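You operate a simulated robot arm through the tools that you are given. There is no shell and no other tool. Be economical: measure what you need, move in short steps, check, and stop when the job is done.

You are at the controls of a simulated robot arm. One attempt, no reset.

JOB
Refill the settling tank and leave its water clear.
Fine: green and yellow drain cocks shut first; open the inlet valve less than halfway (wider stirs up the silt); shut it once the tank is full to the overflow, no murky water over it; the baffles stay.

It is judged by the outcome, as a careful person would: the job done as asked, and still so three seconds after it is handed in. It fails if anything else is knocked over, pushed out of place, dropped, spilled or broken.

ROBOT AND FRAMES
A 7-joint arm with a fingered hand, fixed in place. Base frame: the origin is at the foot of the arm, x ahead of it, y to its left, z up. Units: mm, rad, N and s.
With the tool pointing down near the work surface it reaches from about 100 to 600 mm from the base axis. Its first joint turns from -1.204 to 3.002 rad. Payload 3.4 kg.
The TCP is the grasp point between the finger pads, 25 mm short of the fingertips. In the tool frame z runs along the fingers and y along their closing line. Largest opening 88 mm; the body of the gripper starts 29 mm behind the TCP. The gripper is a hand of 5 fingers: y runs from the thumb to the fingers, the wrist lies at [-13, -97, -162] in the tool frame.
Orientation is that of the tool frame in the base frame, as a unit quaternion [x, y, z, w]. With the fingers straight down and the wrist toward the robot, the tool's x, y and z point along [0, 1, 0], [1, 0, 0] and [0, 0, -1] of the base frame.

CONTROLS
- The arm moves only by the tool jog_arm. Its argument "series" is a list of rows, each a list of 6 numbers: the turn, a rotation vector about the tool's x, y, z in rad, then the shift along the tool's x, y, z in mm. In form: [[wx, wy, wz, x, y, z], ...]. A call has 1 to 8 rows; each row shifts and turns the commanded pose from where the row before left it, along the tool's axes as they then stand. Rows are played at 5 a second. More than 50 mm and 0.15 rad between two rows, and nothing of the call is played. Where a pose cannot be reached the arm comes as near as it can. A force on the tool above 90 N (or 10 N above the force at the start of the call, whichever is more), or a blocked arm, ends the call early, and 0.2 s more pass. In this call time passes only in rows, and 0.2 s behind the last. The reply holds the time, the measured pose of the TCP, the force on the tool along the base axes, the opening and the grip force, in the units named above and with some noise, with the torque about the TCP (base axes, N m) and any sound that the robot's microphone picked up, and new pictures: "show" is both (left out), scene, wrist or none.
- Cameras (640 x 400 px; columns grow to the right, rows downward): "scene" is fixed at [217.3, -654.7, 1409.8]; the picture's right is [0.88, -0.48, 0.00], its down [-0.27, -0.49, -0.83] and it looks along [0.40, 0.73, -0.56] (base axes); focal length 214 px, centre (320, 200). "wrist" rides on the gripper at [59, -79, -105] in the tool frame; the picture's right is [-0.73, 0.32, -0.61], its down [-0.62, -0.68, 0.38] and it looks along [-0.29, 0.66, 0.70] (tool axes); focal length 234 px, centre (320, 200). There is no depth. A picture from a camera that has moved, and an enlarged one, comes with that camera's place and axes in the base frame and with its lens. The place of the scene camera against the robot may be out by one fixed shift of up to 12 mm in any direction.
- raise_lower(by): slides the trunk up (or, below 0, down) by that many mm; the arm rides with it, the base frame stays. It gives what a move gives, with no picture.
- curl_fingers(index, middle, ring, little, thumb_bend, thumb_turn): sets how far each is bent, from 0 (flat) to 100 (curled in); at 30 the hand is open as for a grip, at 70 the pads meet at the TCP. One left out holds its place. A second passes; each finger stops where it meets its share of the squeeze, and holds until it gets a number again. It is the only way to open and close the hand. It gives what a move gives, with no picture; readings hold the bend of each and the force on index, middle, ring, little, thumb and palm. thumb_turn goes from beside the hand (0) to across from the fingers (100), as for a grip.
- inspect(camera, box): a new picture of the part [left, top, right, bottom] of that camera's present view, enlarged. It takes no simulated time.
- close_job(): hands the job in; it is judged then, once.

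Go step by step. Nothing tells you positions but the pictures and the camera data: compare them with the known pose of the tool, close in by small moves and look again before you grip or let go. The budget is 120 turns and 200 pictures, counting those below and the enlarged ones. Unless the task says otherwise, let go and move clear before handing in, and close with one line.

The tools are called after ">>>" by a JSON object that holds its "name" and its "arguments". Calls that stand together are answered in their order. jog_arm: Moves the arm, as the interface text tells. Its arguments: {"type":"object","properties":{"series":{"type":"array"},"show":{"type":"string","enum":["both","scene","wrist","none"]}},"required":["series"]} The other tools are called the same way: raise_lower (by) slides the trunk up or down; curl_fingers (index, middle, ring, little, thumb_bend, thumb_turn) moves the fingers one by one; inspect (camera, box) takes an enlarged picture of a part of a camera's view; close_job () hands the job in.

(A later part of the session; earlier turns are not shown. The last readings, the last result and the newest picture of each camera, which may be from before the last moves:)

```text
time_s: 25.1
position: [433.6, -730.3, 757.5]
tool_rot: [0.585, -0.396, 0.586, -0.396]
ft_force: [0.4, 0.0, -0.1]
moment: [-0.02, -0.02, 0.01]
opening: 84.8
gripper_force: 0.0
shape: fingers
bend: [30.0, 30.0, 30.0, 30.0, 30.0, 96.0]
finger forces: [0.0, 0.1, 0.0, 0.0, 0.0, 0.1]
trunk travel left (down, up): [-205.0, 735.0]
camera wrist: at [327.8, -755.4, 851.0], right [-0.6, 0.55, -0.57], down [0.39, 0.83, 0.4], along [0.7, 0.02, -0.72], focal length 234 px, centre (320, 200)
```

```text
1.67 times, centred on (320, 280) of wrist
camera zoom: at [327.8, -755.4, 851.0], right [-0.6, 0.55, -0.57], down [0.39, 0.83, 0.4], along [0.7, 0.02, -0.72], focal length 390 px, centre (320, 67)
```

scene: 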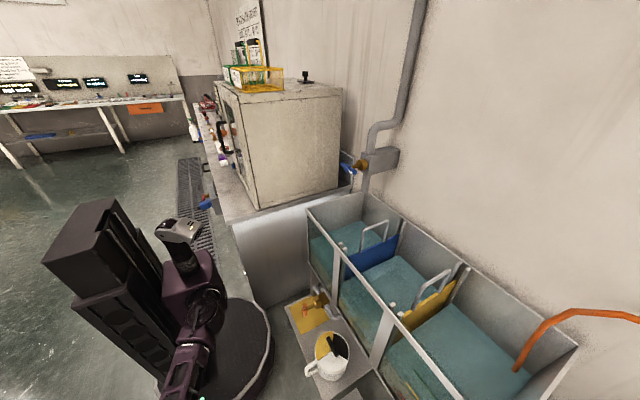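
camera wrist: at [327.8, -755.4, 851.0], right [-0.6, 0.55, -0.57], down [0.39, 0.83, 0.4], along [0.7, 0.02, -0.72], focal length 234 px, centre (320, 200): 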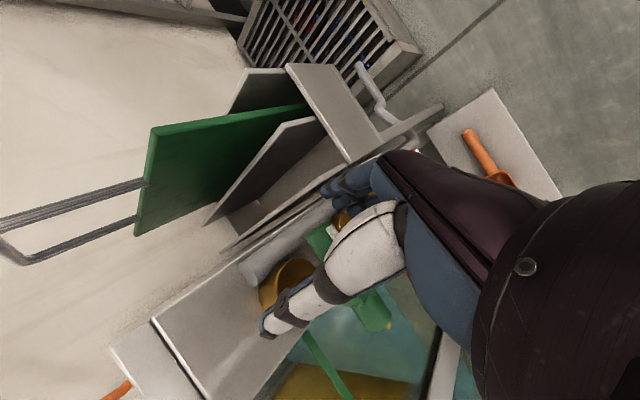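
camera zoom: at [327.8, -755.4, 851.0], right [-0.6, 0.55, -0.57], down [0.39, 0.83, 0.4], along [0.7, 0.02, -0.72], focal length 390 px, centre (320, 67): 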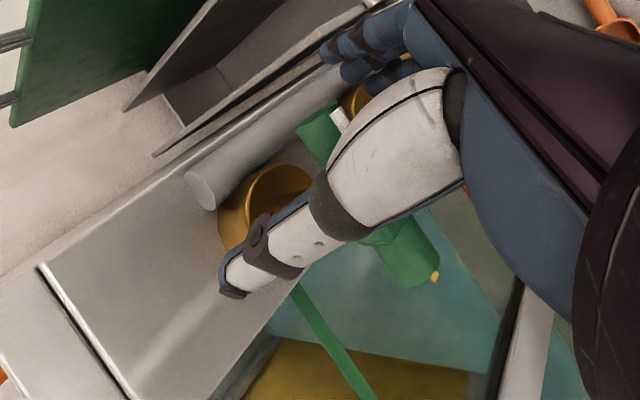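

By this view the green bar is only about 3° from horizontal, so nearly shut. I'll pinch the white arm and press down gently to seat it.

>>> {"name": "curl_fingers", "arguments": {"index": 75, "middle": 75, "ring": 75, "little": 75, "thumb_bend": 75}}

>>> {"name": "jog_arm", "arguments": {"series": [[0, 0, 0, -1, 3, 0], [0, 0, 0, -1, 3, 0]], "show": "none"}}

>>> {"name": "inspect", "arguments": {"camera": "wrist", "box": [190, 160, 450, 400]}}

```text
time_s: 26.1
position: [435.6, -730.2, 756.5]
tool_rot: [0.585, -0.396, 0.586, -0.397]
ft_force: [5.2, -0.5, 0.3]
moment: [-0.04, -0.03, -0.02]
opening: 0.0
gripper_force: 10.4
shape: fingers
bend: [74.0, 74.0, 74.0, 75.0, 71.0, 99.0]
finger forces: [7.1, 2.4, 2.3, 0.9, 8.6, 0.0]
trunk travel left (down, up): [-205.0, 735.0]
```

```text
time_s: 26.7
position: [435.3, -731.4, 753.1]
tool_rot: [0.585, -0.394, 0.587, -0.397]
ft_force: [6.3, -0.5, 11.4]
moment: [0.05, -0.04, -0.03]
opening: 0.0
gripper_force: 9.4
shape: fingers
bend: [74.0, 74.0, 74.0, 75.0, 69.0, 98.0]
finger forces: [4.2, 1.8, 0.9, 0.1, 12.8, 0.1]
trunk travel left (down, up): [-205.0, 735.0]
```

```text
1.67 times, centred on (320, 280) of wrist
camera zoom: at [328.9, -754.9, 846.7], right [-0.6, 0.55, -0.57], down [0.38, 0.83, 0.4], along [0.7, 0.02, -0.71], focal length 390 px, centre (320, 67)
```

zoom: 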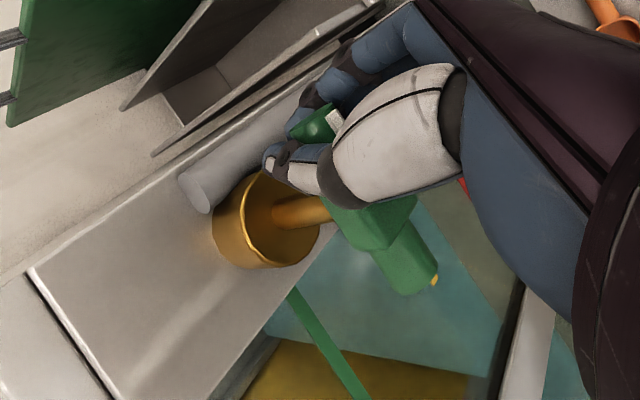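

Resistance appeared (11 N) with the bar at horizontal. One more small press confirms the stop.

>>> {"name": "jog_arm", "arguments": {"series": [[0, 0, 0, -1, 3, 0]], "show": "none"}}

>>> {"name": "inspect", "arguments": {"camera": "wrist", "box": [190, 160, 450, 400]}}

```text
time_s: 27.1
position: [434.2, -730.2, 750.7]
tool_rot: [0.584, -0.395, 0.588, -0.396]
ft_force: [3.9, 0.3, 15.0]
moment: [0.02, -0.04, -0.01]
opening: 0.1
gripper_force: 10.9
shape: fingers
bend: [74.0, 74.0, 75.0, 75.0, 67.0, 97.0]
finger forces: [3.3, 1.0, 0.2, 0.0, 15.9, 0.0]
trunk travel left (down, up): [-205.0, 735.0]
```

```text
1.67 times, centred on (320, 280) of wrist
camera zoom: at [328.4, -755.0, 844.3], right [-0.6, 0.55, -0.57], down [0.38, 0.83, 0.4], along [0.7, 0.02, -0.71], focal length 390 px, centre (320, 67)
```

zoom: 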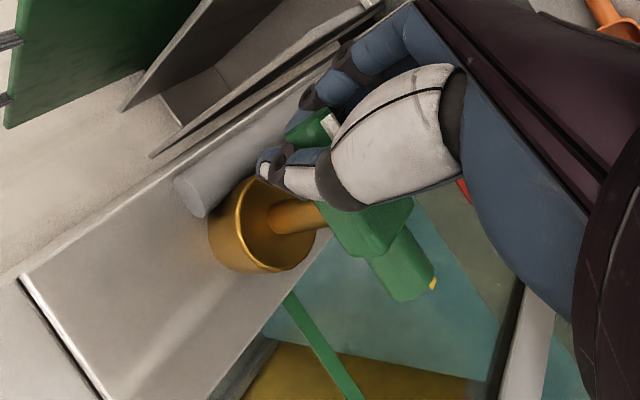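

Green is firmly shut. Now I'll release, back off, and look at yellow.

>>> {"name": "curl_fingers", "arguments": {"index": 30, "middle": 30, "ring": 30, "little": 30, "thumb_bend": 30}}

>>> {"name": "jog_arm", "arguments": {"series": [[0, 0, 0, 1, -3, -35], [0, 0, 0, 0, 0, -40], [0, 0, -0.13, 0, 0, -40], [0, 0, -0.13, 0, 0, 0], [0, 0, -0.13, 0, 0, 0]], "show": "wrist"}}

>>> {"name": "inspect", "arguments": {"camera": "wrist", "box": [190, 160, 450, 400]}}

```text
time_s: 28.1
position: [436.4, -733.3, 747.3]
tool_rot: [0.585, -0.397, 0.586, -0.396]
ft_force: [1.9, 0.1, 1.9]
moment: [0.02, -0.08, -0.03]
opening: 84.8
gripper_force: 1.2
shape: fingers
bend: [30.0, 31.0, 33.0, 30.0, 30.0, 96.0]
finger forces: [0.0, 0.7, 1.9, 0.1, 0.0, 0.0]
trunk travel left (down, up): [-205.0, 735.0]
```

```text
time_s: 29.3
position: [319.6, -732.5, 750.8]
tool_rot: [0.651, -0.275, 0.652, -0.274]
ft_force: [0.3, 1.0, -0.2]
moment: [-0.01, -0.01, -0.02]
opening: 84.6
gripper_force: 0.1
shape: fingers
bend: [30.0, 30.0, 30.0, 30.0, 30.0, 96.0]
finger forces: [0.1, 0.0, 0.0, 0.1, 0.0, 0.0]
trunk travel left (down, up): [-205.0, 735.0]
camera wrist: at [214.0, -718.6, 847.2], right [-0.61, 0.3, -0.74], down [0.39, 0.92, 0.05], along [0.7, -0.25, -0.67], focal length 234 px, centre (320, 200)
```

wrist: 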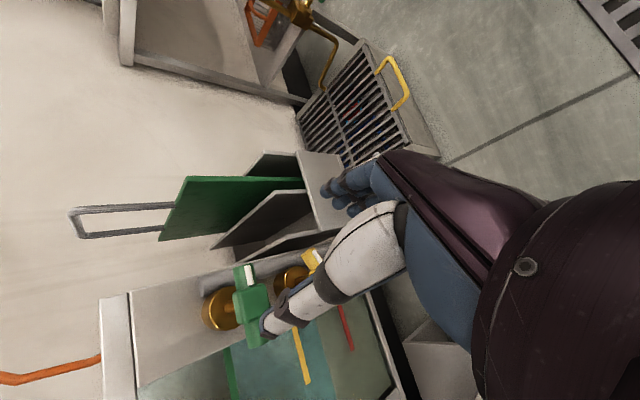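

```text
1.67 times, centred on (320, 280) of wrist
camera zoom: at [214.0, -718.6, 847.2], right [-0.61, 0.3, -0.74], down [0.39, 0.92, 0.05], along [0.7, -0.25, -0.67], focal length 390 px, centre (320, 67)
```

zoom: 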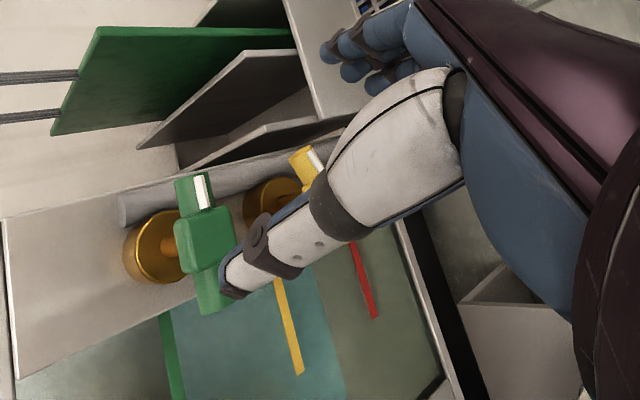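

Green reads horizontal. Lowering to yellow's level.

>>> {"name": "jog_arm", "arguments": {"series": [[0, 0, 0, -27, 15, 0], [0, 0, 0, -27, 15, 0], [0, 0, 0, -26, 15, 0]], "show": "wrist"}}

>>> {"name": "inspect", "arguments": {"camera": "wrist", "box": [190, 160, 450, 400]}}

```text
time_s: 30.1
position: [319.6, -704.9, 663.1]
tool_rot: [0.65, -0.276, 0.652, -0.275]
ft_force: [-0.3, 0.6, 0.3]
moment: [-0.02, 0.03, -0.02]
opening: 85.0
gripper_force: 0.1
shape: fingers
bend: [30.0, 30.0, 30.0, 30.0, 30.0, 96.0]
finger forces: [0.0, 0.0, 0.0, 0.0, 0.0, 0.1]
trunk travel left (down, up): [-205.0, 735.0]
camera wrist: at [213.2, -691.6, 759.1], right [-0.6, 0.3, -0.74], down [0.39, 0.92, 0.06], along [0.7, -0.25, -0.67], focal length 234 px, centre (320, 200)
```

wrist: 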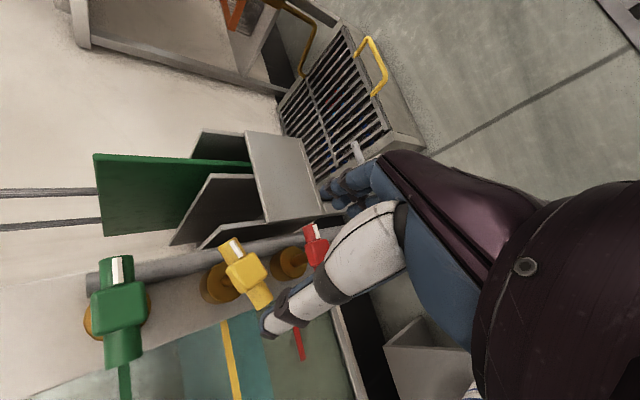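

```text
1.67 times, centred on (320, 280) of wrist
camera zoom: at [213.2, -691.6, 759.1], right [-0.6, 0.3, -0.74], down [0.39, 0.92, 0.06], along [0.7, -0.25, -0.67], focal length 390 px, centre (320, 67)
```

zoom: 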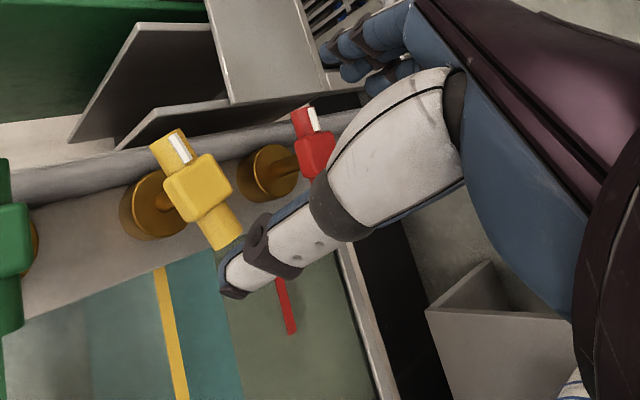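

Yellow is at [437, -705, 666], about 21° above horizontal. I'll approach its white arm and pinch it the same way.

>>> {"name": "jog_arm", "arguments": {"series": [[0, 0, 0.13, 0, 0, 0], [0, 0, 0.13, 0, 0, 0], [0, 0, 0.13, 0, 0, 0], [0, 0, 0, 29, -2, 20], [0, 0, 0, 0, 0, 40], [0, 0, 0, 0, 0, 30]], "show": "wrist"}}

>>> {"name": "inspect", "arguments": {"camera": "wrist", "box": [190, 160, 450, 400]}}

```text
time_s: 31.5
position: [410.5, -731.2, 675.2]
tool_rot: [0.584, -0.398, 0.586, -0.396]
ft_force: [0.0, -0.4, 0.3]
moment: [0.02, 0.02, -0.01]
opening: 84.4
gripper_force: 0.0
shape: fingers
bend: [30.0, 30.0, 30.0, 30.0, 30.0, 96.0]
finger forces: [0.0, 0.0, 0.0, 0.0, 0.0, 0.1]
trunk travel left (down, up): [-205.0, 735.0]
camera wrist: at [305.1, -755.7, 768.7], right [-0.6, 0.56, -0.57], down [0.39, 0.83, 0.4], along [0.7, 0.02, -0.72], focal length 234 px, centre (320, 200)
```

wrist: 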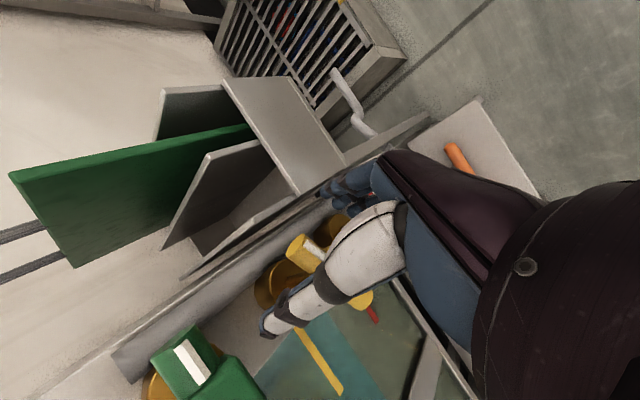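

```text
1.67 times, centred on (320, 280) of wrist
camera zoom: at [305.1, -755.7, 768.7], right [-0.6, 0.56, -0.57], down [0.39, 0.83, 0.4], along [0.7, 0.02, -0.72], focal length 390 px, centre (320, 67)
```

zoom: 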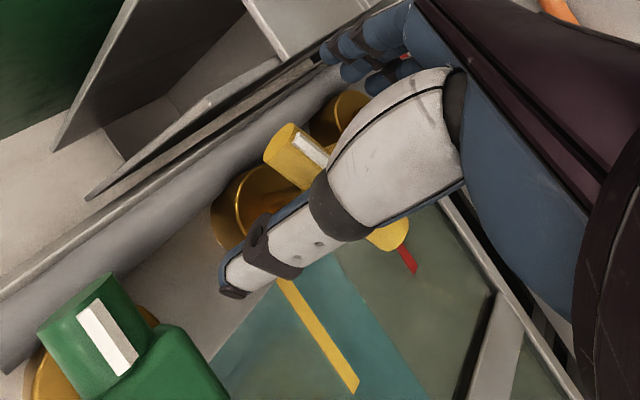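

Aligned. Advancing onto the white arm and closing.

>>> {"name": "jog_arm", "arguments": {"series": [[0, 0, 0, -4, 0, 13], [0, 0, 0, 0, 0, 12]], "show": "none"}}

>>> {"name": "curl_fingers", "arguments": {"index": 75, "middle": 75, "ring": 75, "little": 75, "thumb_bend": 75}}

>>> {"name": "inspect", "arguments": {"camera": "wrist", "box": [190, 160, 450, 400]}}

```text
time_s: 32.1
position: [433.7, -728.7, 674.5]
tool_rot: [0.584, -0.397, 0.587, -0.396]
ft_force: [0.0, 0.0, 0.1]
moment: [0.0, 0.0, 0.01]
opening: 84.6
gripper_force: 0.0
shape: fingers
bend: [30.0, 30.0, 30.0, 30.0, 30.0, 96.0]
finger forces: [0.0, 0.0, 0.0, 0.0, 0.0, 0.1]
trunk travel left (down, up): [-205.0, 735.0]
```

```text
time_s: 33.1
position: [437.4, -727.2, 672.1]
tool_rot: [0.586, -0.396, 0.585, -0.397]
ft_force: [9.5, 0.2, -5.6]
moment: [-0.1, -0.04, -0.21]
opening: 0.0
gripper_force: 9.1
shape: fingers
bend: [74.0, 74.0, 74.0, 73.0, 71.0, 99.0]
finger forces: [2.9, 1.6, 4.2, 6.0, 4.3, 0.0]
trunk travel left (down, up): [-205.0, 735.0]
```

```text
1.67 times, centred on (320, 280) of wrist
camera zoom: at [331.9, -752.0, 766.1], right [-0.61, 0.56, -0.57], down [0.38, 0.83, 0.4], along [0.7, 0.03, -0.72], focal length 390 px, centre (320, 67)
```

zoom: 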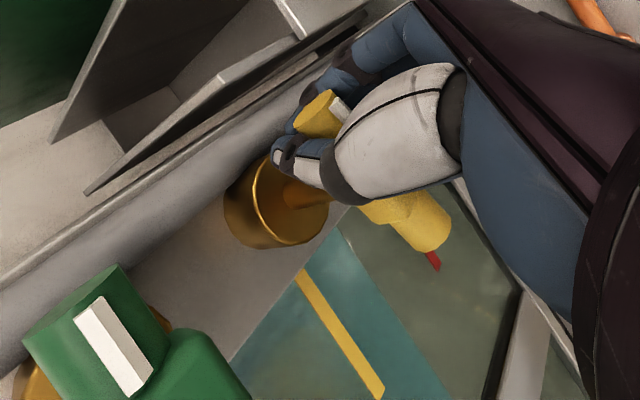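

Gripped. Now pressing the white arm down in small steps.

>>> {"name": "jog_arm", "arguments": {"series": [[0, 0, 0, -1, 3, 0], [0, 0, 0, -1, 3, 0], [0, 0, 0, -1, 3, 0], [0, 0, 0, -1, 3, 0]], "show": "none"}}

>>> {"name": "inspect", "arguments": {"camera": "wrist", "box": [190, 160, 450, 400]}}

```text
time_s: 34.1
position: [435.9, -727.1, 663.7]
tool_rot: [0.584, -0.397, 0.588, -0.396]
ft_force: [11.5, 0.2, 9.7]
moment: [0.11, 0.01, 0.03]
opening: 0.0
gripper_force: 10.3
shape: fingers
bend: [74.0, 74.0, 75.0, 75.0, 69.0, 96.0]
finger forces: [5.5, 1.7, 0.8, 0.0, 12.9, 0.0]
trunk travel left (down, up): [-205.0, 735.0]
```

```text
1.67 times, centred on (320, 280) of wrist
camera zoom: at [329.6, -751.9, 756.9], right [-0.6, 0.56, -0.57], down [0.38, 0.83, 0.4], along [0.7, 0.02, -0.71], focal length 390 px, centre (320, 67)
```

zoom: 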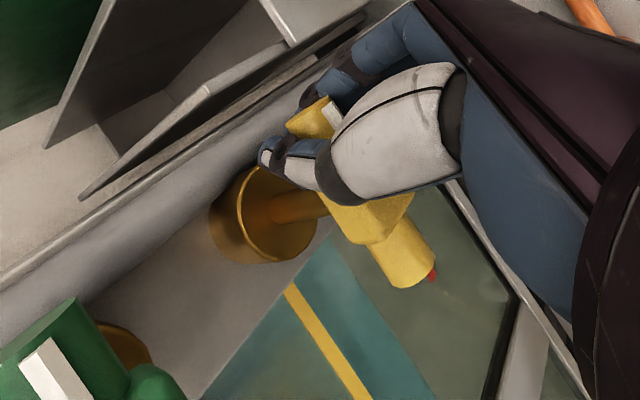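

About 2° left; two more presses to the stop.

>>> {"name": "jog_arm", "arguments": {"series": [[0, 0, 0, -1, 3, 0], [0, 0, 0, -1, 3, 0]], "show": "none"}}

>>> {"name": "inspect", "arguments": {"camera": "wrist", "box": [190, 160, 450, 400]}}

```text
time_s: 34.7
position: [433.7, -728.1, 658.8]
tool_rot: [0.584, -0.396, 0.588, -0.396]
ft_force: [11.8, -2.9, 16.7]
moment: [0.1, 0.12, 0.01]
opening: 1.6
gripper_force: 10.8
shape: fingers
bend: [74.0, 75.0, 75.0, 75.0, 65.0, 95.0]
finger forces: [2.5, 0.5, 0.0, 0.0, 18.3, 0.0]
trunk travel left (down, up): [-205.0, 735.0]
```

```text
1.67 times, centred on (320, 280) of wrist
camera zoom: at [327.9, -751.8, 752.3], right [-0.6, 0.55, -0.57], down [0.38, 0.83, 0.4], along [0.7, 0.02, -0.71], focal length 390 px, centre (320, 67)
```

zoom: 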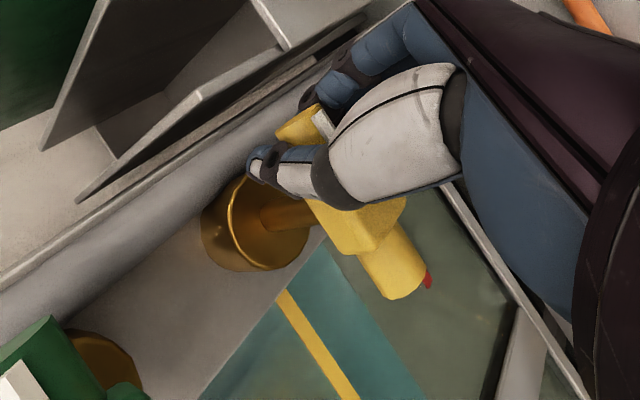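

Yellow is at its stop too. Unload, release, back off and verify all three.

>>> {"name": "jog_arm", "arguments": {"series": [[0, 0, 0, 2, -5, 0]], "show": "none"}}

>>> {"name": "curl_fingers", "arguments": {"index": 30, "middle": 30, "ring": 30, "little": 30, "thumb_bend": 30}}

>>> {"name": "jog_arm", "arguments": {"series": [[0, 0, 0, 0, 0, -35], [0, 0, 0, 0, 0, -40], [0, 0, -0.13, 0, 0, -40], [0, 0, -0.13, 0, 0, 0], [0, 0, -0.13, 0, 0, 0]], "show": "both"}}

>>> {"name": "inspect", "arguments": {"camera": "wrist", "box": [50, 160, 350, 400]}}

```text
time_s: 35.1
position: [434.9, -728.2, 661.8]
tool_rot: [0.585, -0.398, 0.585, -0.396]
ft_force: [10.0, -1.7, 7.7]
moment: [0.02, 0.1, 0.01]
opening: 0.5
gripper_force: 9.1
shape: fingers
bend: [74.0, 75.0, 75.0, 75.0, 66.0, 95.0]
finger forces: [3.9, 1.2, 0.3, 0.0, 13.1, 0.0]
trunk travel left (down, up): [-205.0, 735.0]
```

```text
time_s: 36.1
position: [433.8, -729.6, 661.0]
tool_rot: [0.585, -0.396, 0.586, -0.396]
ft_force: [0.1, -0.2, -0.4]
moment: [0.02, -0.01, 0.01]
opening: 84.6
gripper_force: 0.0
shape: fingers
bend: [30.0, 30.0, 30.0, 30.0, 30.0, 96.0]
finger forces: [0.0, 0.0, 0.0, 0.0, 0.0, 0.0]
trunk travel left (down, up): [-205.0, 735.0]
```

```text
time_s: 37.3
position: [318.4, -729.3, 660.7]
tool_rot: [0.65, -0.276, 0.653, -0.274]
ft_force: [-0.1, 0.4, 0.1]
moment: [0.01, -0.04, -0.02]
opening: 84.6
gripper_force: 0.0
shape: fingers
bend: [30.0, 30.0, 30.0, 30.0, 30.0, 96.0]
finger forces: [0.1, 0.0, 0.0, 0.1, 0.0, 0.0]
trunk travel left (down, up): [-205.0, 735.0]
camera wrist: at [213.1, -715.2, 757.1], right [-0.6, 0.3, -0.74], down [0.39, 0.92, 0.05], along [0.7, -0.25, -0.67], focal length 234 px, centre (320, 200)
```

scene: 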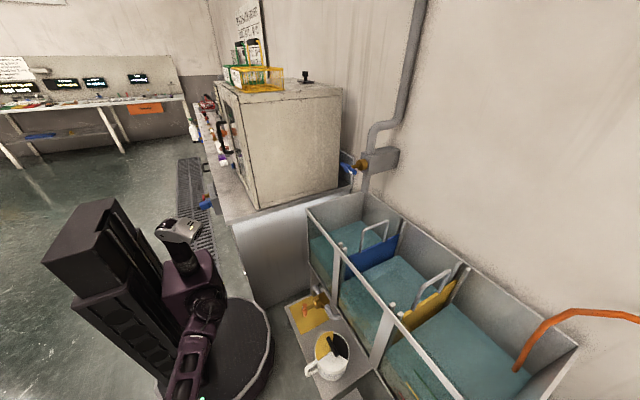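
wrist: 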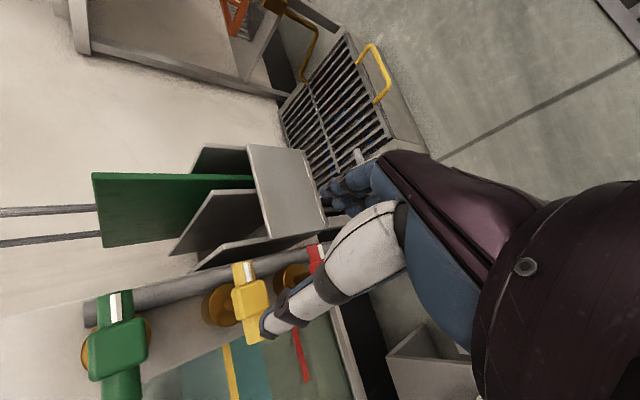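

```text
1.67 times, centred on (200, 280) of wrist
camera zoom: at [213.1, -715.2, 757.1], right [-0.6, 0.3, -0.74], down [0.39, 0.92, 0.05], along [0.7, -0.25, -0.67], focal length 390 px, centre (520, 67)
```

zoom: 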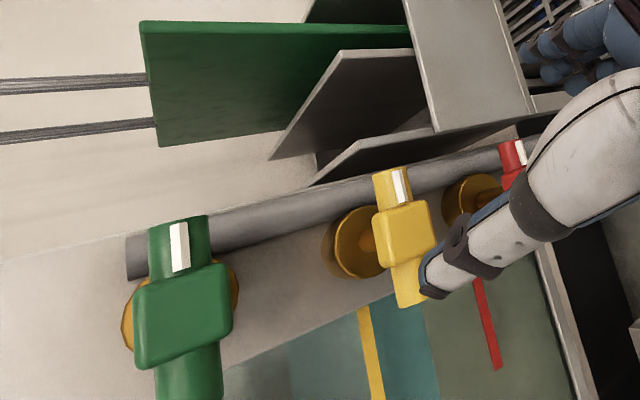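

All three cocks are parallel and shut. Next I'll raise the trunk and carry the hand across to the blue inlet valve, staying in front of the tank.

>>> {"name": "raise_lower", "arguments": {"by": 387}}

>>> {"name": "jog_arm", "arguments": {"series": [[0, 0, 0, -32, -31, 0], [0, 0, 0, -32, -31, 0], [0, 0, 0, -32, -31, 0], [0, 0, 0, -32, -31, 0], [0, 0, 0, -32, -31, 0], [0, 0, 0, -32, -31, 0], [0, 0, 0, -32, -31, 0], [0, 0, 0, -32, -31, 0]], "show": "both"}}

```text
time_s: 41.0
position: [319.2, -728.7, 1048.0]
tool_rot: [0.65, -0.276, 0.652, -0.276]
ft_force: [-0.1, 0.3, -0.1]
moment: [0.01, -0.02, -0.02]
opening: 84.9
gripper_force: 0.0
shape: fingers
bend: [30.0, 30.0, 30.0, 30.0, 30.0, 96.0]
finger forces: [0.1, 0.0, 0.0, 0.0, 0.1, 0.0]
trunk travel left (down, up): [-592.0, 348.0]
```

```text
time_s: 42.8
position: [355.6, -438.5, 1051.0]
tool_rot: [0.651, -0.276, 0.652, -0.274]
ft_force: [0.8, -0.1, -0.4]
moment: [0.01, 0.0, 0.0]
opening: 84.7
gripper_force: 0.2
shape: fingers
bend: [30.0, 30.0, 30.0, 30.0, 30.0, 96.0]
finger forces: [0.1, 0.0, 0.0, 0.0, 0.0, 0.0]
out of reach, approached as far as the arm can: row 7, 8
trunk travel left (down, up): [-592.0, 348.0]
camera wrist: at [250.3, -425.0, 1146.9], right [-0.61, 0.3, -0.74], down [0.39, 0.92, 0.05], along [0.7, -0.25, -0.67], focal length 234 px, centre (320, 200)
```

scene: 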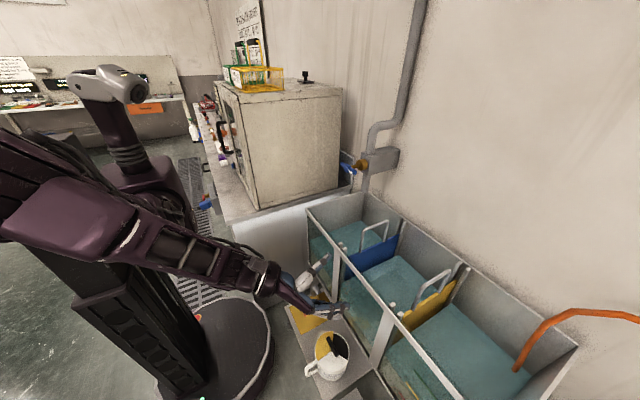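
wrist: 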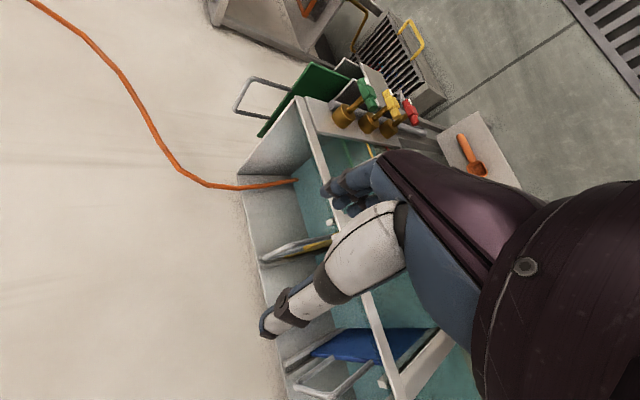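

The arm ran out of range this close to the body. I'll go further out over the tank at safe height instead.

>>> {"name": "jog_arm", "arguments": {"series": [[0, 0, 0, 0, 0, 40], [0, 0, 0, 0, 0, 40], [0, 0, 0, 0, 0, 40], [0, 0, 0, -22, -22, 30], [0, 0, 0, -30, -29, 10], [0, 0, 0, -30, -29, 10]], "show": "scene"}}

```text
time_s: 44.2
position: [528.4, -326.7, 1051.7]
tool_rot: [0.651, -0.276, 0.652, -0.274]
ft_force: [0.0, 0.4, -0.3]
moment: [-0.02, -0.03, -0.02]
opening: 84.8
gripper_force: 0.1
shape: fingers
bend: [30.0, 30.0, 30.0, 30.0, 30.0, 96.0]
finger forces: [0.1, 0.0, 0.0, 0.0, 0.0, 0.1]
trunk travel left (down, up): [-592.0, 348.0]
```

scene: 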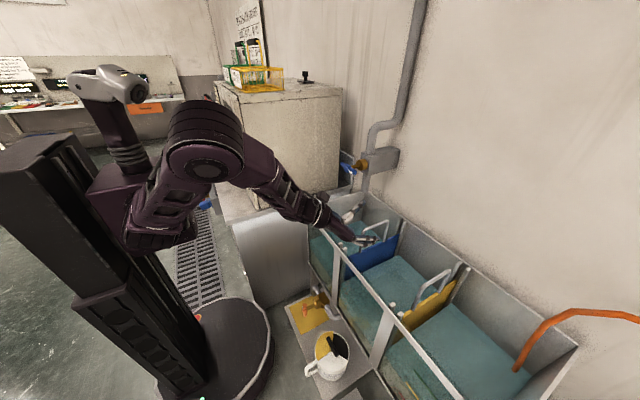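

That works. Continuing toward the valve.

>>> {"name": "jog_arm", "arguments": {"series": [[0, 0, 0, -29, -28, 4], [0, 0, 0, -29, -28, 4], [0, 0, 0, -29, -28, 4], [0, 0, 0, -29, -28, 4], [0, 0, 0, -29, -28, 4], [0, 0, 0, -29, -28, 4]], "show": "both"}}

```text
time_s: 45.6
position: [568.4, -190.6, 1066.2]
tool_rot: [0.65, -0.276, 0.652, -0.276]
ft_force: [0.7, -1.2, 0.2]
moment: [-0.01, -0.01, 0.02]
opening: 84.8
gripper_force: 0.0
shape: fingers
bend: [30.0, 30.0, 30.0, 30.0, 30.0, 96.0]
finger forces: [0.0, 0.0, 0.1, 0.0, 0.1, 0.0]
out of reach, approached as far as the arm can: row 4, 5, 6
trunk travel left (down, up): [-592.0, 348.0]
camera wrist: at [463.1, -178.3, 1162.2], right [-0.61, 0.3, -0.74], down [0.38, 0.92, 0.06], along [0.7, -0.25, -0.67], focal length 234 px, centre (320, 200)
```

scene: 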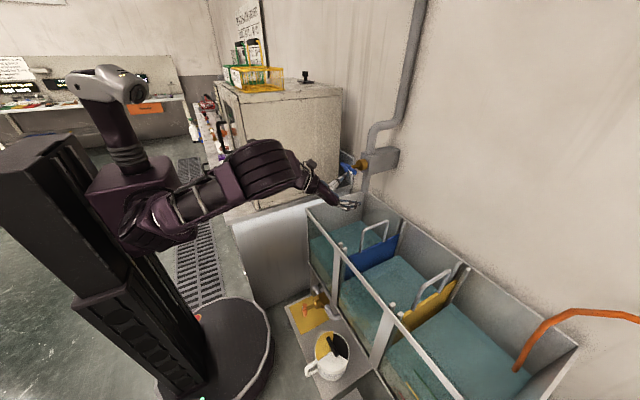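
wrist: 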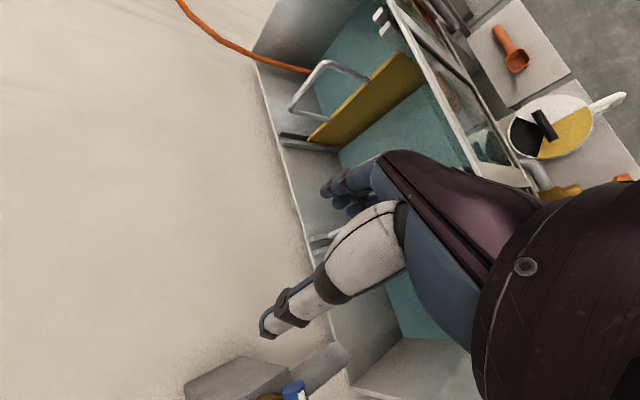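

The hand's roll is limiting here. The natural roll near the centre is with the wrist below, so I'll roll back counter-clockwise and re-check.

>>> {"name": "jog_arm", "arguments": {"series": [[0, 0, -0.14, 0, 0, -5], [0, 0, -0.14, 0, 0, 0], [0, 0, -0.14, 0, 0, 0], [0, 0, -0.14, 0, 0, 0], [0, 0, -0.14, 0, 0, 0], [0, 0, -0.14, 0, 0, 0], [0, 0, -0.14, 0, 0, 0], [0, 0, -0.14, 0, 0, 0]], "show": "scene"}}

```text
time_s: 47.4
position: [635.3, -334.5, 1120.8]
tool_rot: [0.699, 0.112, 0.698, 0.113]
ft_force: [0.4, -0.5, -0.5]
moment: [-0.04, 0.0, 0.01]
opening: 84.7
gripper_force: 0.1
shape: fingers
bend: [30.0, 30.0, 30.0, 30.0, 30.0, 96.0]
finger forces: [0.0, 0.1, 0.0, 0.0, 0.0, 0.0]
out of reach, approached as far as the arm can: row 1, 2, 3, 4, 5, 6, 7, 8
trunk travel left (down, up): [-592.0, 348.0]
```

scene: 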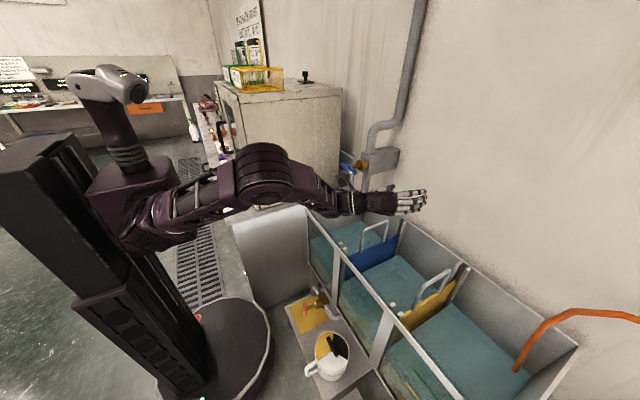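

The arm has a minimum fold radius for the wrist, so I'll stay farther out. I'll roll toward wrist-below here, then move left.

>>> {"name": "jog_arm", "arguments": {"series": [[0, 0, -0.13, 0, 0, -4], [0, 0, -0.13, 0, 0, -4], [0, 0, -0.13, 0, 0, -4], [0, 0, -0.13, 0, 0, -4], [0, 0, -0.13, 0, 0, -4], [0, 0, -0.13, 0, 0, 0], [0, 0, -0.13, 0, 0, 0]], "show": "both"}}

```text
time_s: 49.0
position: [655.0, -363.6, 1142.9]
tool_rot: [0.578, 0.408, 0.578, 0.407]
ft_force: [-0.1, 0.0, -0.1]
moment: [0.01, 0.01, 0.01]
opening: 84.7
gripper_force: 0.0
shape: fingers
bend: [30.0, 30.0, 30.0, 30.0, 30.0, 96.0]
finger forces: [0.1, 0.0, 0.0, 0.0, 0.1, 0.1]
out of reach, approached as far as the arm can: row 1, 2, 3, 4, 7
trunk travel left (down, up): [-592.0, 348.0]
camera wrist: at [548.9, -281.2, 1088.0], right [-0.61, -0.79, 0.06], down [0.38, -0.36, -0.85], along [0.7, -0.49, 0.52], focal length 234 px, centre (320, 200)
```

scene: 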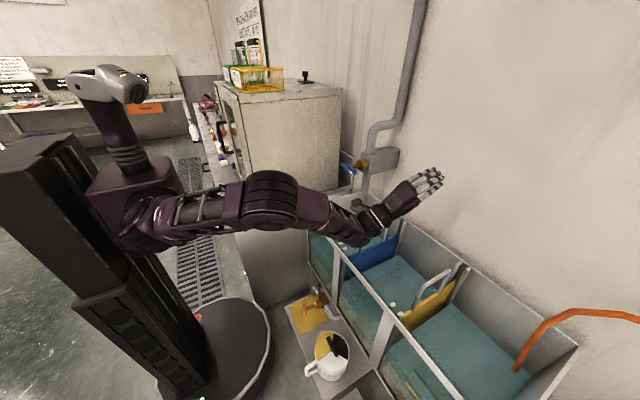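
wrist: 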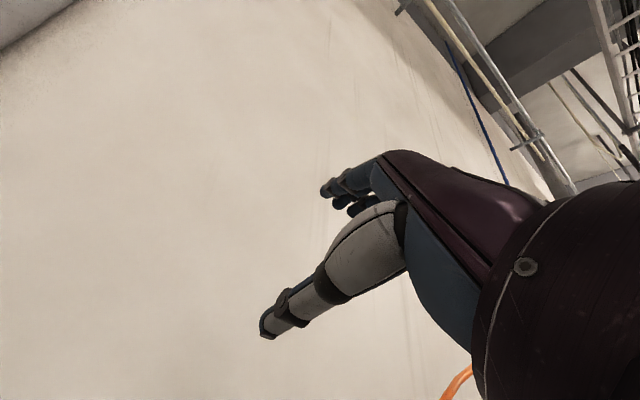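

That roll drifts the wrong way, so it is not natural here. I'll unwind to wrist-above (the roll that worked at the cocks) and approach the valve from farther out, with the trunk higher.

>>> {"name": "jog_arm", "arguments": {"series": [[0, 0, 0.145, 0, 0, -8], [0, 0, 0.145, 0, 0, -8], [0, 0, 0.145, 0, 0, -8], [0, 0, 0.145, 0, 0, -8], [0, 0, 0.145, 0, 0, -8], [0, 0, 0.145, 0, 0, -8], [0, 0, 0.145, 0, 0, 0], [0, 0, 0.145, 0, 0, 0]], "show": "none"}}

>>> {"name": "jog_arm", "arguments": {"series": [[0, 0, 0.145, 0, 0, 0], [0, 0, 0.145, 0, 0, 0], [0, 0, 0.145, 0, 0, 0], [0, 0, 0.145, 0, 0, 0], [0, 0, 0.145, 0, 0, 0], [0, 0, 0.145, 0, 0, 0], [0, 0, 0.145, 0, 0, 0], [0, 0, 0.145, 0, 0, 0]], "show": "scene"}}

```text
time_s: 50.8
position: [605.3, -362.3, 1144.9]
tool_rot: [0.707, 0.021, 0.707, 0.025]
ft_force: [0.8, -0.2, -0.9]
moment: [0.01, 0.01, 0.03]
opening: 84.8
gripper_force: 0.0
shape: fingers
bend: [30.0, 30.0, 30.0, 30.0, 30.0, 96.0]
finger forces: [0.0, 0.0, 0.0, 0.0, 0.0, 0.0]
trunk travel left (down, up): [-592.0, 348.0]
```

```text
time_s: 52.6
position: [605.9, -364.1, 1144.0]
tool_rot: [0.602, -0.368, 0.606, -0.367]
ft_force: [0.9, -0.4, 0.6]
moment: [0.02, 0.01, -0.01]
opening: 84.6
gripper_force: 0.1
shape: fingers
bend: [30.0, 30.0, 30.0, 30.0, 30.0, 96.0]
finger forces: [0.1, 0.0, 0.1, 0.0, 0.0, 0.1]
trunk travel left (down, up): [-592.0, 348.0]
```

scene: 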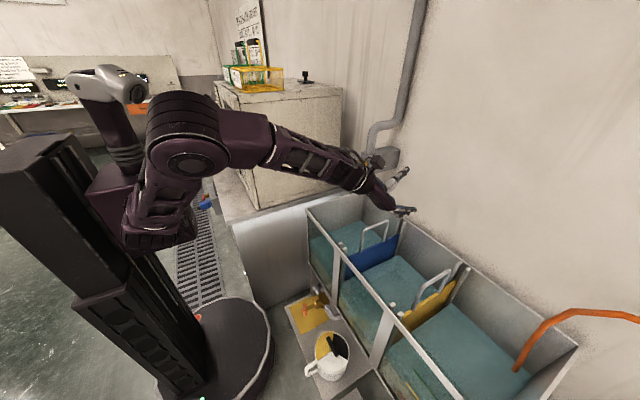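

Roll is good here. Moving left in steps, watching clearance to the cabinet side (about y=70).

>>> {"name": "jog_arm", "arguments": {"series": [[0, 0, 0, -36, -18, 0], [0, 0, 0, -36, -18, 0], [0, 0, 0, -36, -18, 0], [0, 0, 0, -36, -18, 0], [0, 0, 0, -36, -18, 0]], "show": "both"}}

```text
time_s: 53.8
position: [607.9, -159.5, 1140.9]
tool_rot: [0.604, -0.367, 0.605, -0.366]
ft_force: [0.4, -0.2, 0.7]
moment: [0.0, 0.03, -0.01]
opening: 84.9
gripper_force: 0.1
shape: fingers
bend: [30.0, 30.0, 30.0, 30.0, 30.0, 96.0]
finger forces: [0.0, 0.1, 0.0, 0.0, 0.0, 0.1]
trunk travel left (down, up): [-592.0, 348.0]
camera wrist: at [502.5, -173.2, 1235.7], right [-0.6, 0.5, -0.62], down [0.39, 0.87, 0.32], along [0.7, -0.05, -0.72], focal length 234 px, centre (320, 200)
```

scene: 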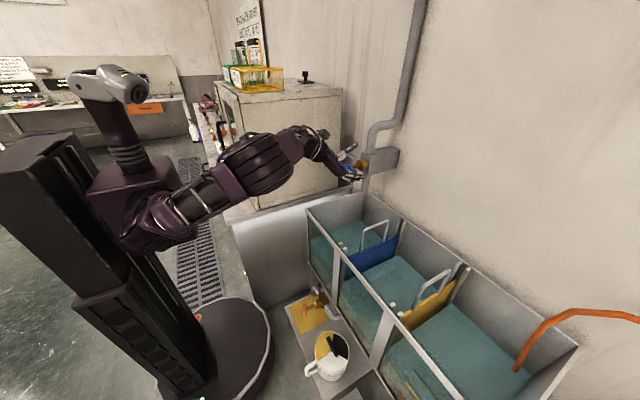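
wrist: 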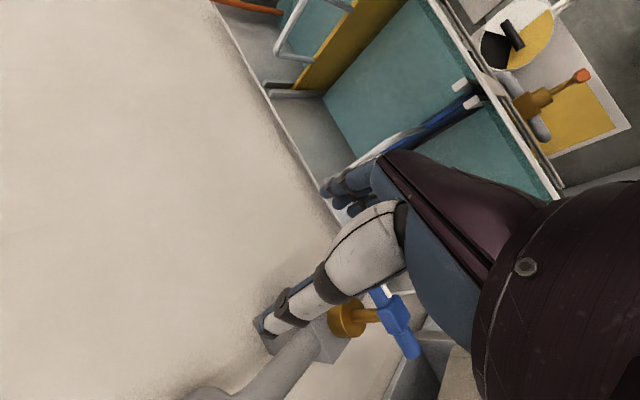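

The valve handle is confirmed at [675, -44, 1049], bar horizontal. I'll line up in front of its white (-y) arm at [608, -71, 1049].

>>> {"name": "jog_arm", "arguments": {"series": [[0, 0, 0, -40, 14, 0], [0, 0, 0, -40, 14, 0], [0, 0, 0, -40, 14, 0]], "show": "both"}}

>>> {"name": "inspect", "arguments": {"camera": "wrist", "box": [190, 160, 450, 400]}}

```text
time_s: 54.6
position: [591.1, -137.1, 1058.0]
tool_rot: [0.603, -0.367, 0.604, -0.369]
ft_force: [0.6, 0.1, -0.2]
moment: [0.01, 0.0, 0.02]
opening: 84.8
gripper_force: 0.0
shape: fingers
bend: [30.0, 30.0, 30.0, 30.0, 30.0, 96.0]
finger forces: [0.0, 0.0, 0.1, 0.1, 0.0, 0.0]
out of reach, approached as far as the arm can: row 1, 2, 3
trunk travel left (down, up): [-592.0, 348.0]
camera wrist: at [485.6, -152.3, 1152.7], right [-0.61, 0.5, -0.62], down [0.38, 0.87, 0.32], along [0.7, -0.04, -0.71], focal length 234 px, centre (320, 200)
```

scene: 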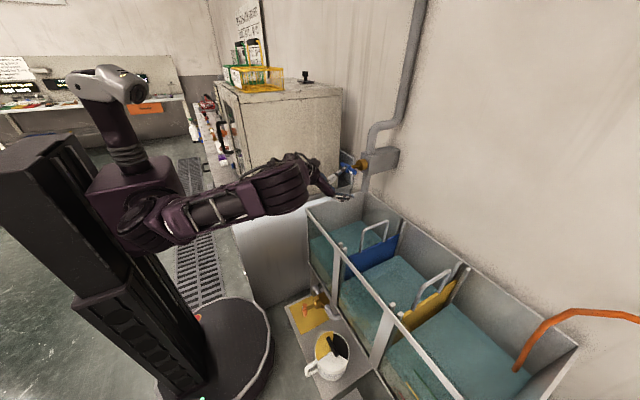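
wrist: 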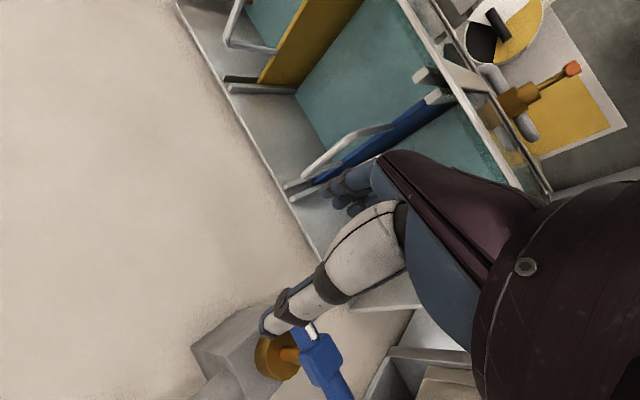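

```text
1.67 times, centred on (320, 280) of wrist
camera zoom: at [485.6, -152.3, 1152.7], right [-0.61, 0.5, -0.62], down [0.38, 0.87, 0.32], along [0.7, -0.04, -0.71], focal length 390 px, centre (320, 67)
```

zoom: 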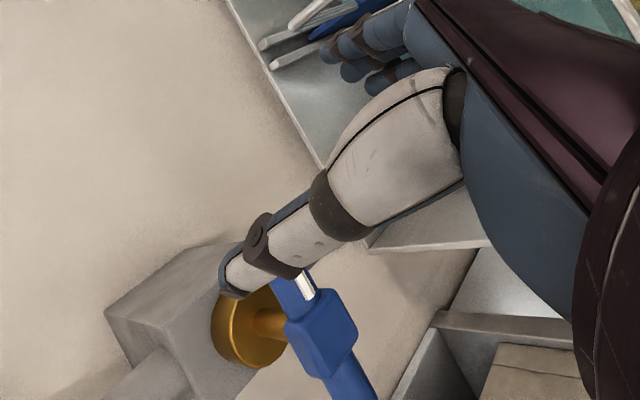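

The fold limit again: the shoulder is too level with the wrist. Raising the trunk 200 mm and lowering the hand by the same amount should free up reach.

>>> {"name": "raise_lower", "arguments": {"by": 200}}

>>> {"name": "jog_arm", "arguments": {"series": [[0, 0, 0, -18, 36, 0], [0, 0, 0, -18, 36, 0], [0, 0, 0, -18, 36, 0], [0, 0, 0, -18, 36, 0], [0, 0, 0, -18, 36, 0]], "show": "scene"}}

```text
time_s: 56.8
position: [591.6, -137.5, 1258.0]
tool_rot: [0.603, -0.367, 0.604, -0.369]
ft_force: [-0.3, -0.7, 0.1]
moment: [0.0, 0.01, 0.03]
opening: 84.6
gripper_force: 0.2
shape: fingers
bend: [30.0, 30.0, 30.0, 30.0, 30.0, 96.0]
finger forces: [0.0, 0.0, 0.1, 0.0, 0.0, 0.1]
trunk travel left (down, up): [-792.0, 148.0]
```

```text
time_s: 58.0
position: [558.9, -211.7, 1117.5]
tool_rot: [0.605, -0.367, 0.602, -0.37]
ft_force: [0.1, -0.8, 0.5]
moment: [-0.05, 0.01, 0.0]
opening: 84.7
gripper_force: 0.1
shape: fingers
bend: [30.0, 30.0, 30.0, 30.0, 30.0, 96.0]
finger forces: [0.1, 0.1, 0.0, 0.0, 0.0, 0.0]
out of reach, approached as far as the arm can: row 1, 2, 3, 4, 5
trunk travel left (down, up): [-792.0, 148.0]
```

scene: 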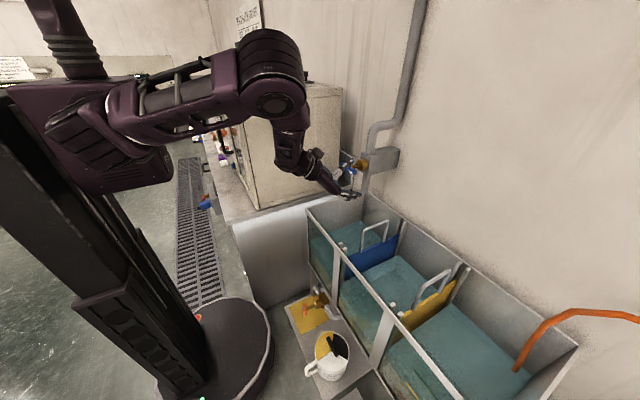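

With the trunk that high the wrist bend limits instead. I'll bring the trunk back down in stages, keeping the hand safely above the tank, then yaw the hand left so that it follows the forearm.

>>> {"name": "raise_lower", "arguments": {"by": -100}}

>>> {"name": "jog_arm", "arguments": {"series": [[0, 0, 0, 18, -36, 0], [0, 0, 0, 18, -36, 0], [0, 0, 0, 18, -36, 5], [0, 0, 0, 18, -36, 5]], "show": "none"}}

>>> {"name": "raise_lower", "arguments": {"by": -100}}

>>> {"name": "jog_arm", "arguments": {"series": [[0.06, -0.119, 0, 0, 0, 10], [0.06, -0.119, 0, 0, 0, 10], [0.06, -0.119, 0, 0, 0, 10]], "show": "both"}}

```text
time_s: 59.3
position: [559.3, -210.5, 1018.3]
tool_rot: [0.604, -0.367, 0.604, -0.368]
ft_force: [0.1, -0.6, -0.1]
moment: [-0.01, -0.03, 0.03]
opening: 85.1
gripper_force: 0.1
shape: fingers
bend: [30.0, 30.0, 30.0, 30.0, 30.0, 96.0]
finger forces: [0.1, 0.0, 0.0, 0.1, 0.1, 0.0]
trunk travel left (down, up): [-692.0, 248.0]
```

```text
time_s: 60.3
position: [569.9, -211.0, 1180.8]
tool_rot: [0.604, -0.368, 0.603, -0.369]
ft_force: [-0.7, -0.1, 0.3]
moment: [0.01, 0.02, 0.03]
opening: 84.6
gripper_force: 0.1
shape: fingers
bend: [30.0, 30.0, 30.0, 30.0, 30.0, 96.0]
finger forces: [0.1, 0.1, 0.0, 0.0, 0.1, 0.0]
trunk travel left (down, up): [-692.0, 248.0]
```

```text
time_s: 61.7
position: [570.0, -210.4, 1079.1]
tool_rot: [0.604, -0.368, 0.603, -0.37]
ft_force: [-1.2, 0.9, -0.3]
moment: [0.02, -0.01, 0.03]
opening: 84.9
gripper_force: 0.0
shape: fingers
bend: [30.0, 30.0, 30.0, 30.0, 30.0, 96.0]
finger forces: [0.0, 0.0, 0.0, 0.1, 0.1, 0.1]
trunk travel left (down, up): [-592.0, 348.0]
```

```text
time_s: 62.5
position: [599.7, -207.4, 1079.1]
tool_rot: [0.667, -0.239, 0.516, -0.482]
ft_force: [-0.2, -0.4, -0.7]
moment: [-0.02, 0.04, 0.03]
opening: 84.8
gripper_force: 0.1
shape: fingers
bend: [30.0, 30.0, 30.0, 30.0, 30.0, 96.0]
finger forces: [0.1, 0.0, 0.0, 0.0, 0.1, 0.0]
trunk travel left (down, up): [-592.0, 348.0]
camera wrist: at [509.6, -263.0, 1175.0], right [-0.76, 0.22, -0.62], down [0.01, 0.95, 0.32], along [0.65, 0.23, -0.72], focal length 234 px, centre (320, 200)
```

scene: 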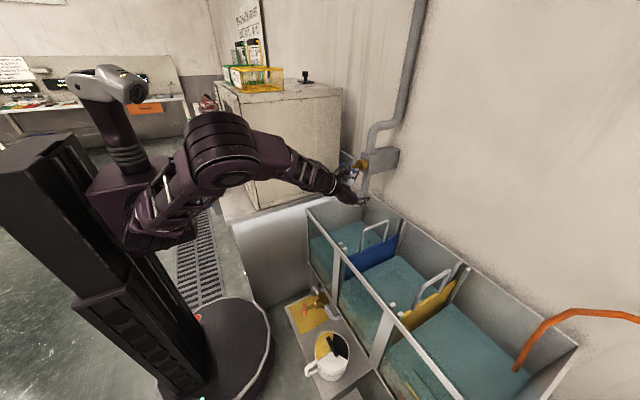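
wrist: 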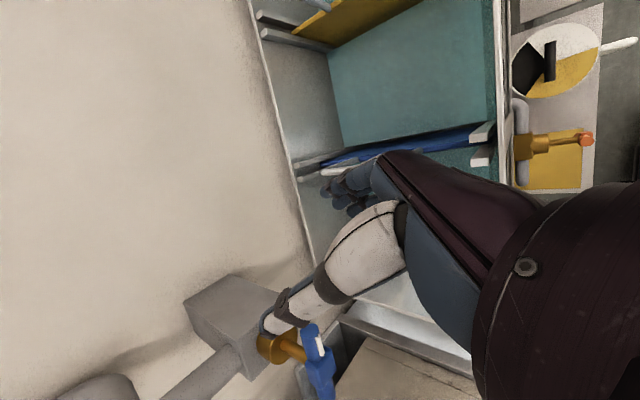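

The yaw solves it. Moving to a standoff in front of the white arm.

>>> {"name": "jog_arm", "arguments": {"series": [[0, 0, 0, -33, -5.6, 23.7], [0, 0, 0, -33, -5.6, 23.7], [0, 0, 0, -33, -5.6, 23.7]], "show": "wrist"}}

>>> {"name": "inspect", "arguments": {"camera": "wrist", "box": [190, 160, 450, 400]}}

>>> {"name": "inspect", "arguments": {"camera": "scene", "box": [300, 110, 420, 220]}}

```text
time_s: 63.3
position: [627.7, -91.7, 1047.0]
tool_rot: [0.667, -0.241, 0.516, -0.48]
ft_force: [-0.1, 0.1, -0.4]
moment: [-0.03, -0.03, -0.03]
opening: 85.1
gripper_force: 0.0
shape: fingers
bend: [30.0, 30.0, 30.0, 30.0, 30.0, 96.0]
finger forces: [0.0, 0.0, 0.0, 0.0, 0.1, 0.1]
trunk travel left (down, up): [-592.0, 348.0]
camera wrist: at [537.4, -146.5, 1143.1], right [-0.76, 0.22, -0.62], down [0.02, 0.95, 0.32], along [0.65, 0.23, -0.72], focal length 234 px, centre (320, 200)
```

wrist: 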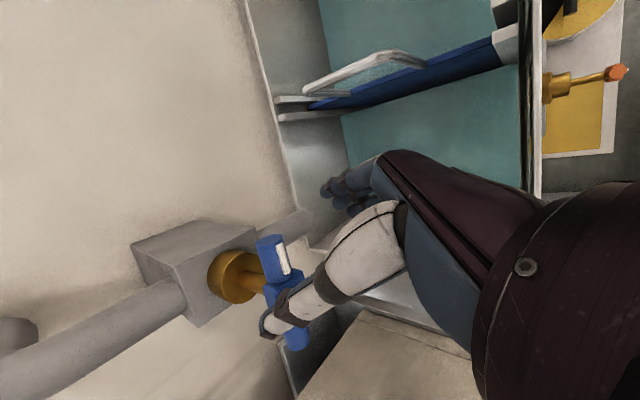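

```text
1.67 times, centred on (320, 280) of wrist
camera zoom: at [537.4, -146.5, 1143.1], right [-0.76, 0.22, -0.62], down [0.02, 0.95, 0.32], along [0.65, 0.23, -0.72], focal length 390 px, centre (320, 67)
```

zoom: 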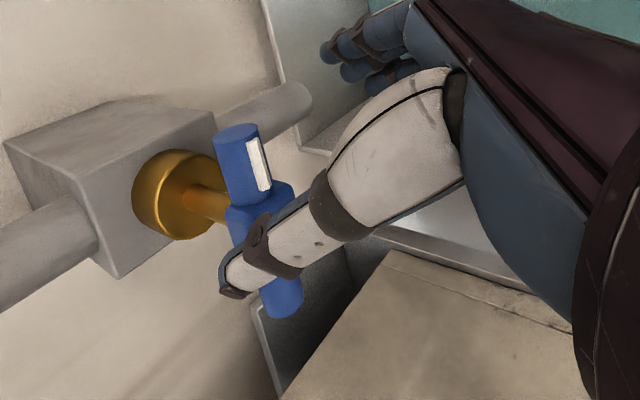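

```text
3.64 times, centred on (360, 165) of scene
camera zoom: at [217.3, -654.7, 1409.8], right [0.88, -0.48, 0.0], down [-0.27, -0.49, -0.83], along [0.4, 0.73, -0.56], focal length 780 px, centre (174, 327)
```

zoom: 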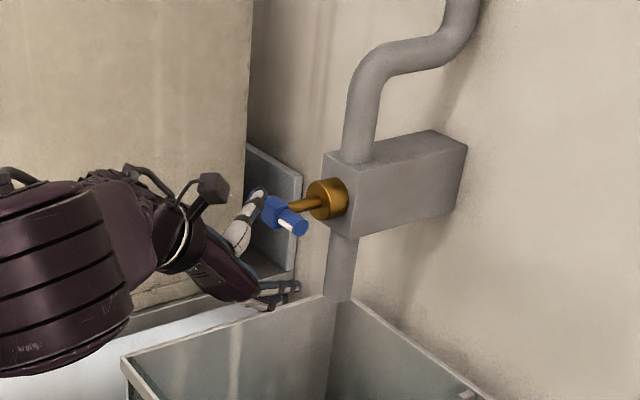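

Bar centre is about [674, -44, 1054]. Advancing so the TCP lands on the white arm at [673, -71, 1053].

>>> {"name": "jog_arm", "arguments": {"series": [[0, 0, 0, 1, -3, 25], [0, 0, 0, 0, -3, 24]], "show": "none"}}

>>> {"name": "inspect", "arguments": {"camera": "wrist", "box": [190, 160, 450, 400]}}

```text
time_s: 63.9
position: [650.8, -95.6, 1062.5]
tool_rot: [0.666, -0.241, 0.517, -0.482]
ft_force: [0.2, -0.3, 0.0]
moment: [0.0, 0.01, -0.02]
opening: 84.8
gripper_force: 0.0
shape: fingers
bend: [30.0, 30.0, 30.0, 30.0, 30.0, 96.0]
finger forces: [0.0, 0.1, 0.0, 0.0, 0.0, 0.1]
out of reach, approached as far as the arm can: row 1, 2
trunk travel left (down, up): [-592.0, 348.0]
```

```text
1.67 times, centred on (320, 280) of wrist
camera zoom: at [560.3, -150.7, 1157.8], right [-0.76, 0.22, -0.62], down [0.01, 0.95, 0.32], along [0.65, 0.23, -0.72], focal length 390 px, centre (320, 67)
```

zoom: 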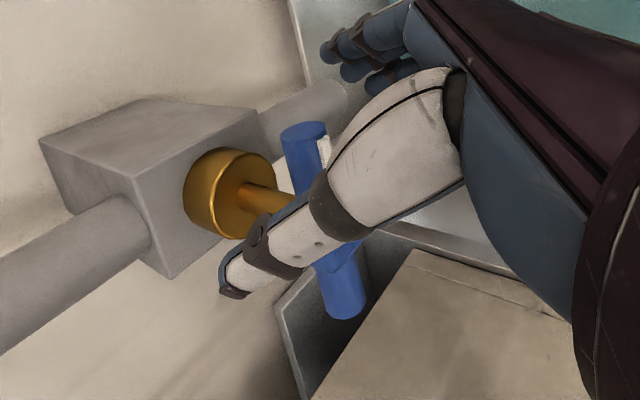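

Slightly short of range; more left yaw should help. Adding 0.25 rad and continuing the advance.

>>> {"name": "jog_arm", "arguments": {"series": [[0.057, -0.111, 0, 0, 0, 0], [0.057, -0.111, 0, 0, 0, 0], [0, 0, 0, -5, 2, 16], [0, 0, 0, -5, 2, 16]], "show": "none"}}

>>> {"name": "inspect", "arguments": {"camera": "wrist", "box": [190, 160, 450, 400]}}

```text
time_s: 64.9
position: [665.8, -76.5, 1057.0]
tool_rot: [0.691, -0.155, 0.453, -0.542]
ft_force: [-0.7, 0.1, 0.0]
moment: [-0.05, -0.01, -0.02]
opening: 84.8
gripper_force: 0.1
shape: fingers
bend: [30.0, 30.0, 30.0, 30.0, 30.0, 96.0]
finger forces: [0.1, 0.0, 0.1, 0.0, 0.0, 0.0]
out of reach, approached as far as the arm can: row 4
trunk travel left (down, up): [-592.0, 348.0]
```

```text
1.67 times, centred on (320, 280) of wrist
camera zoom: at [592.5, -152.5, 1152.2], right [-0.79, 0.03, -0.62], down [-0.22, 0.92, 0.32], along [0.58, 0.39, -0.72], focal length 390 px, centre (320, 67)
```

zoom: 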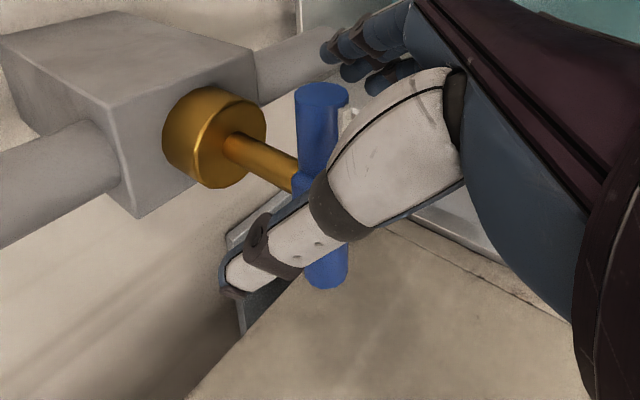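

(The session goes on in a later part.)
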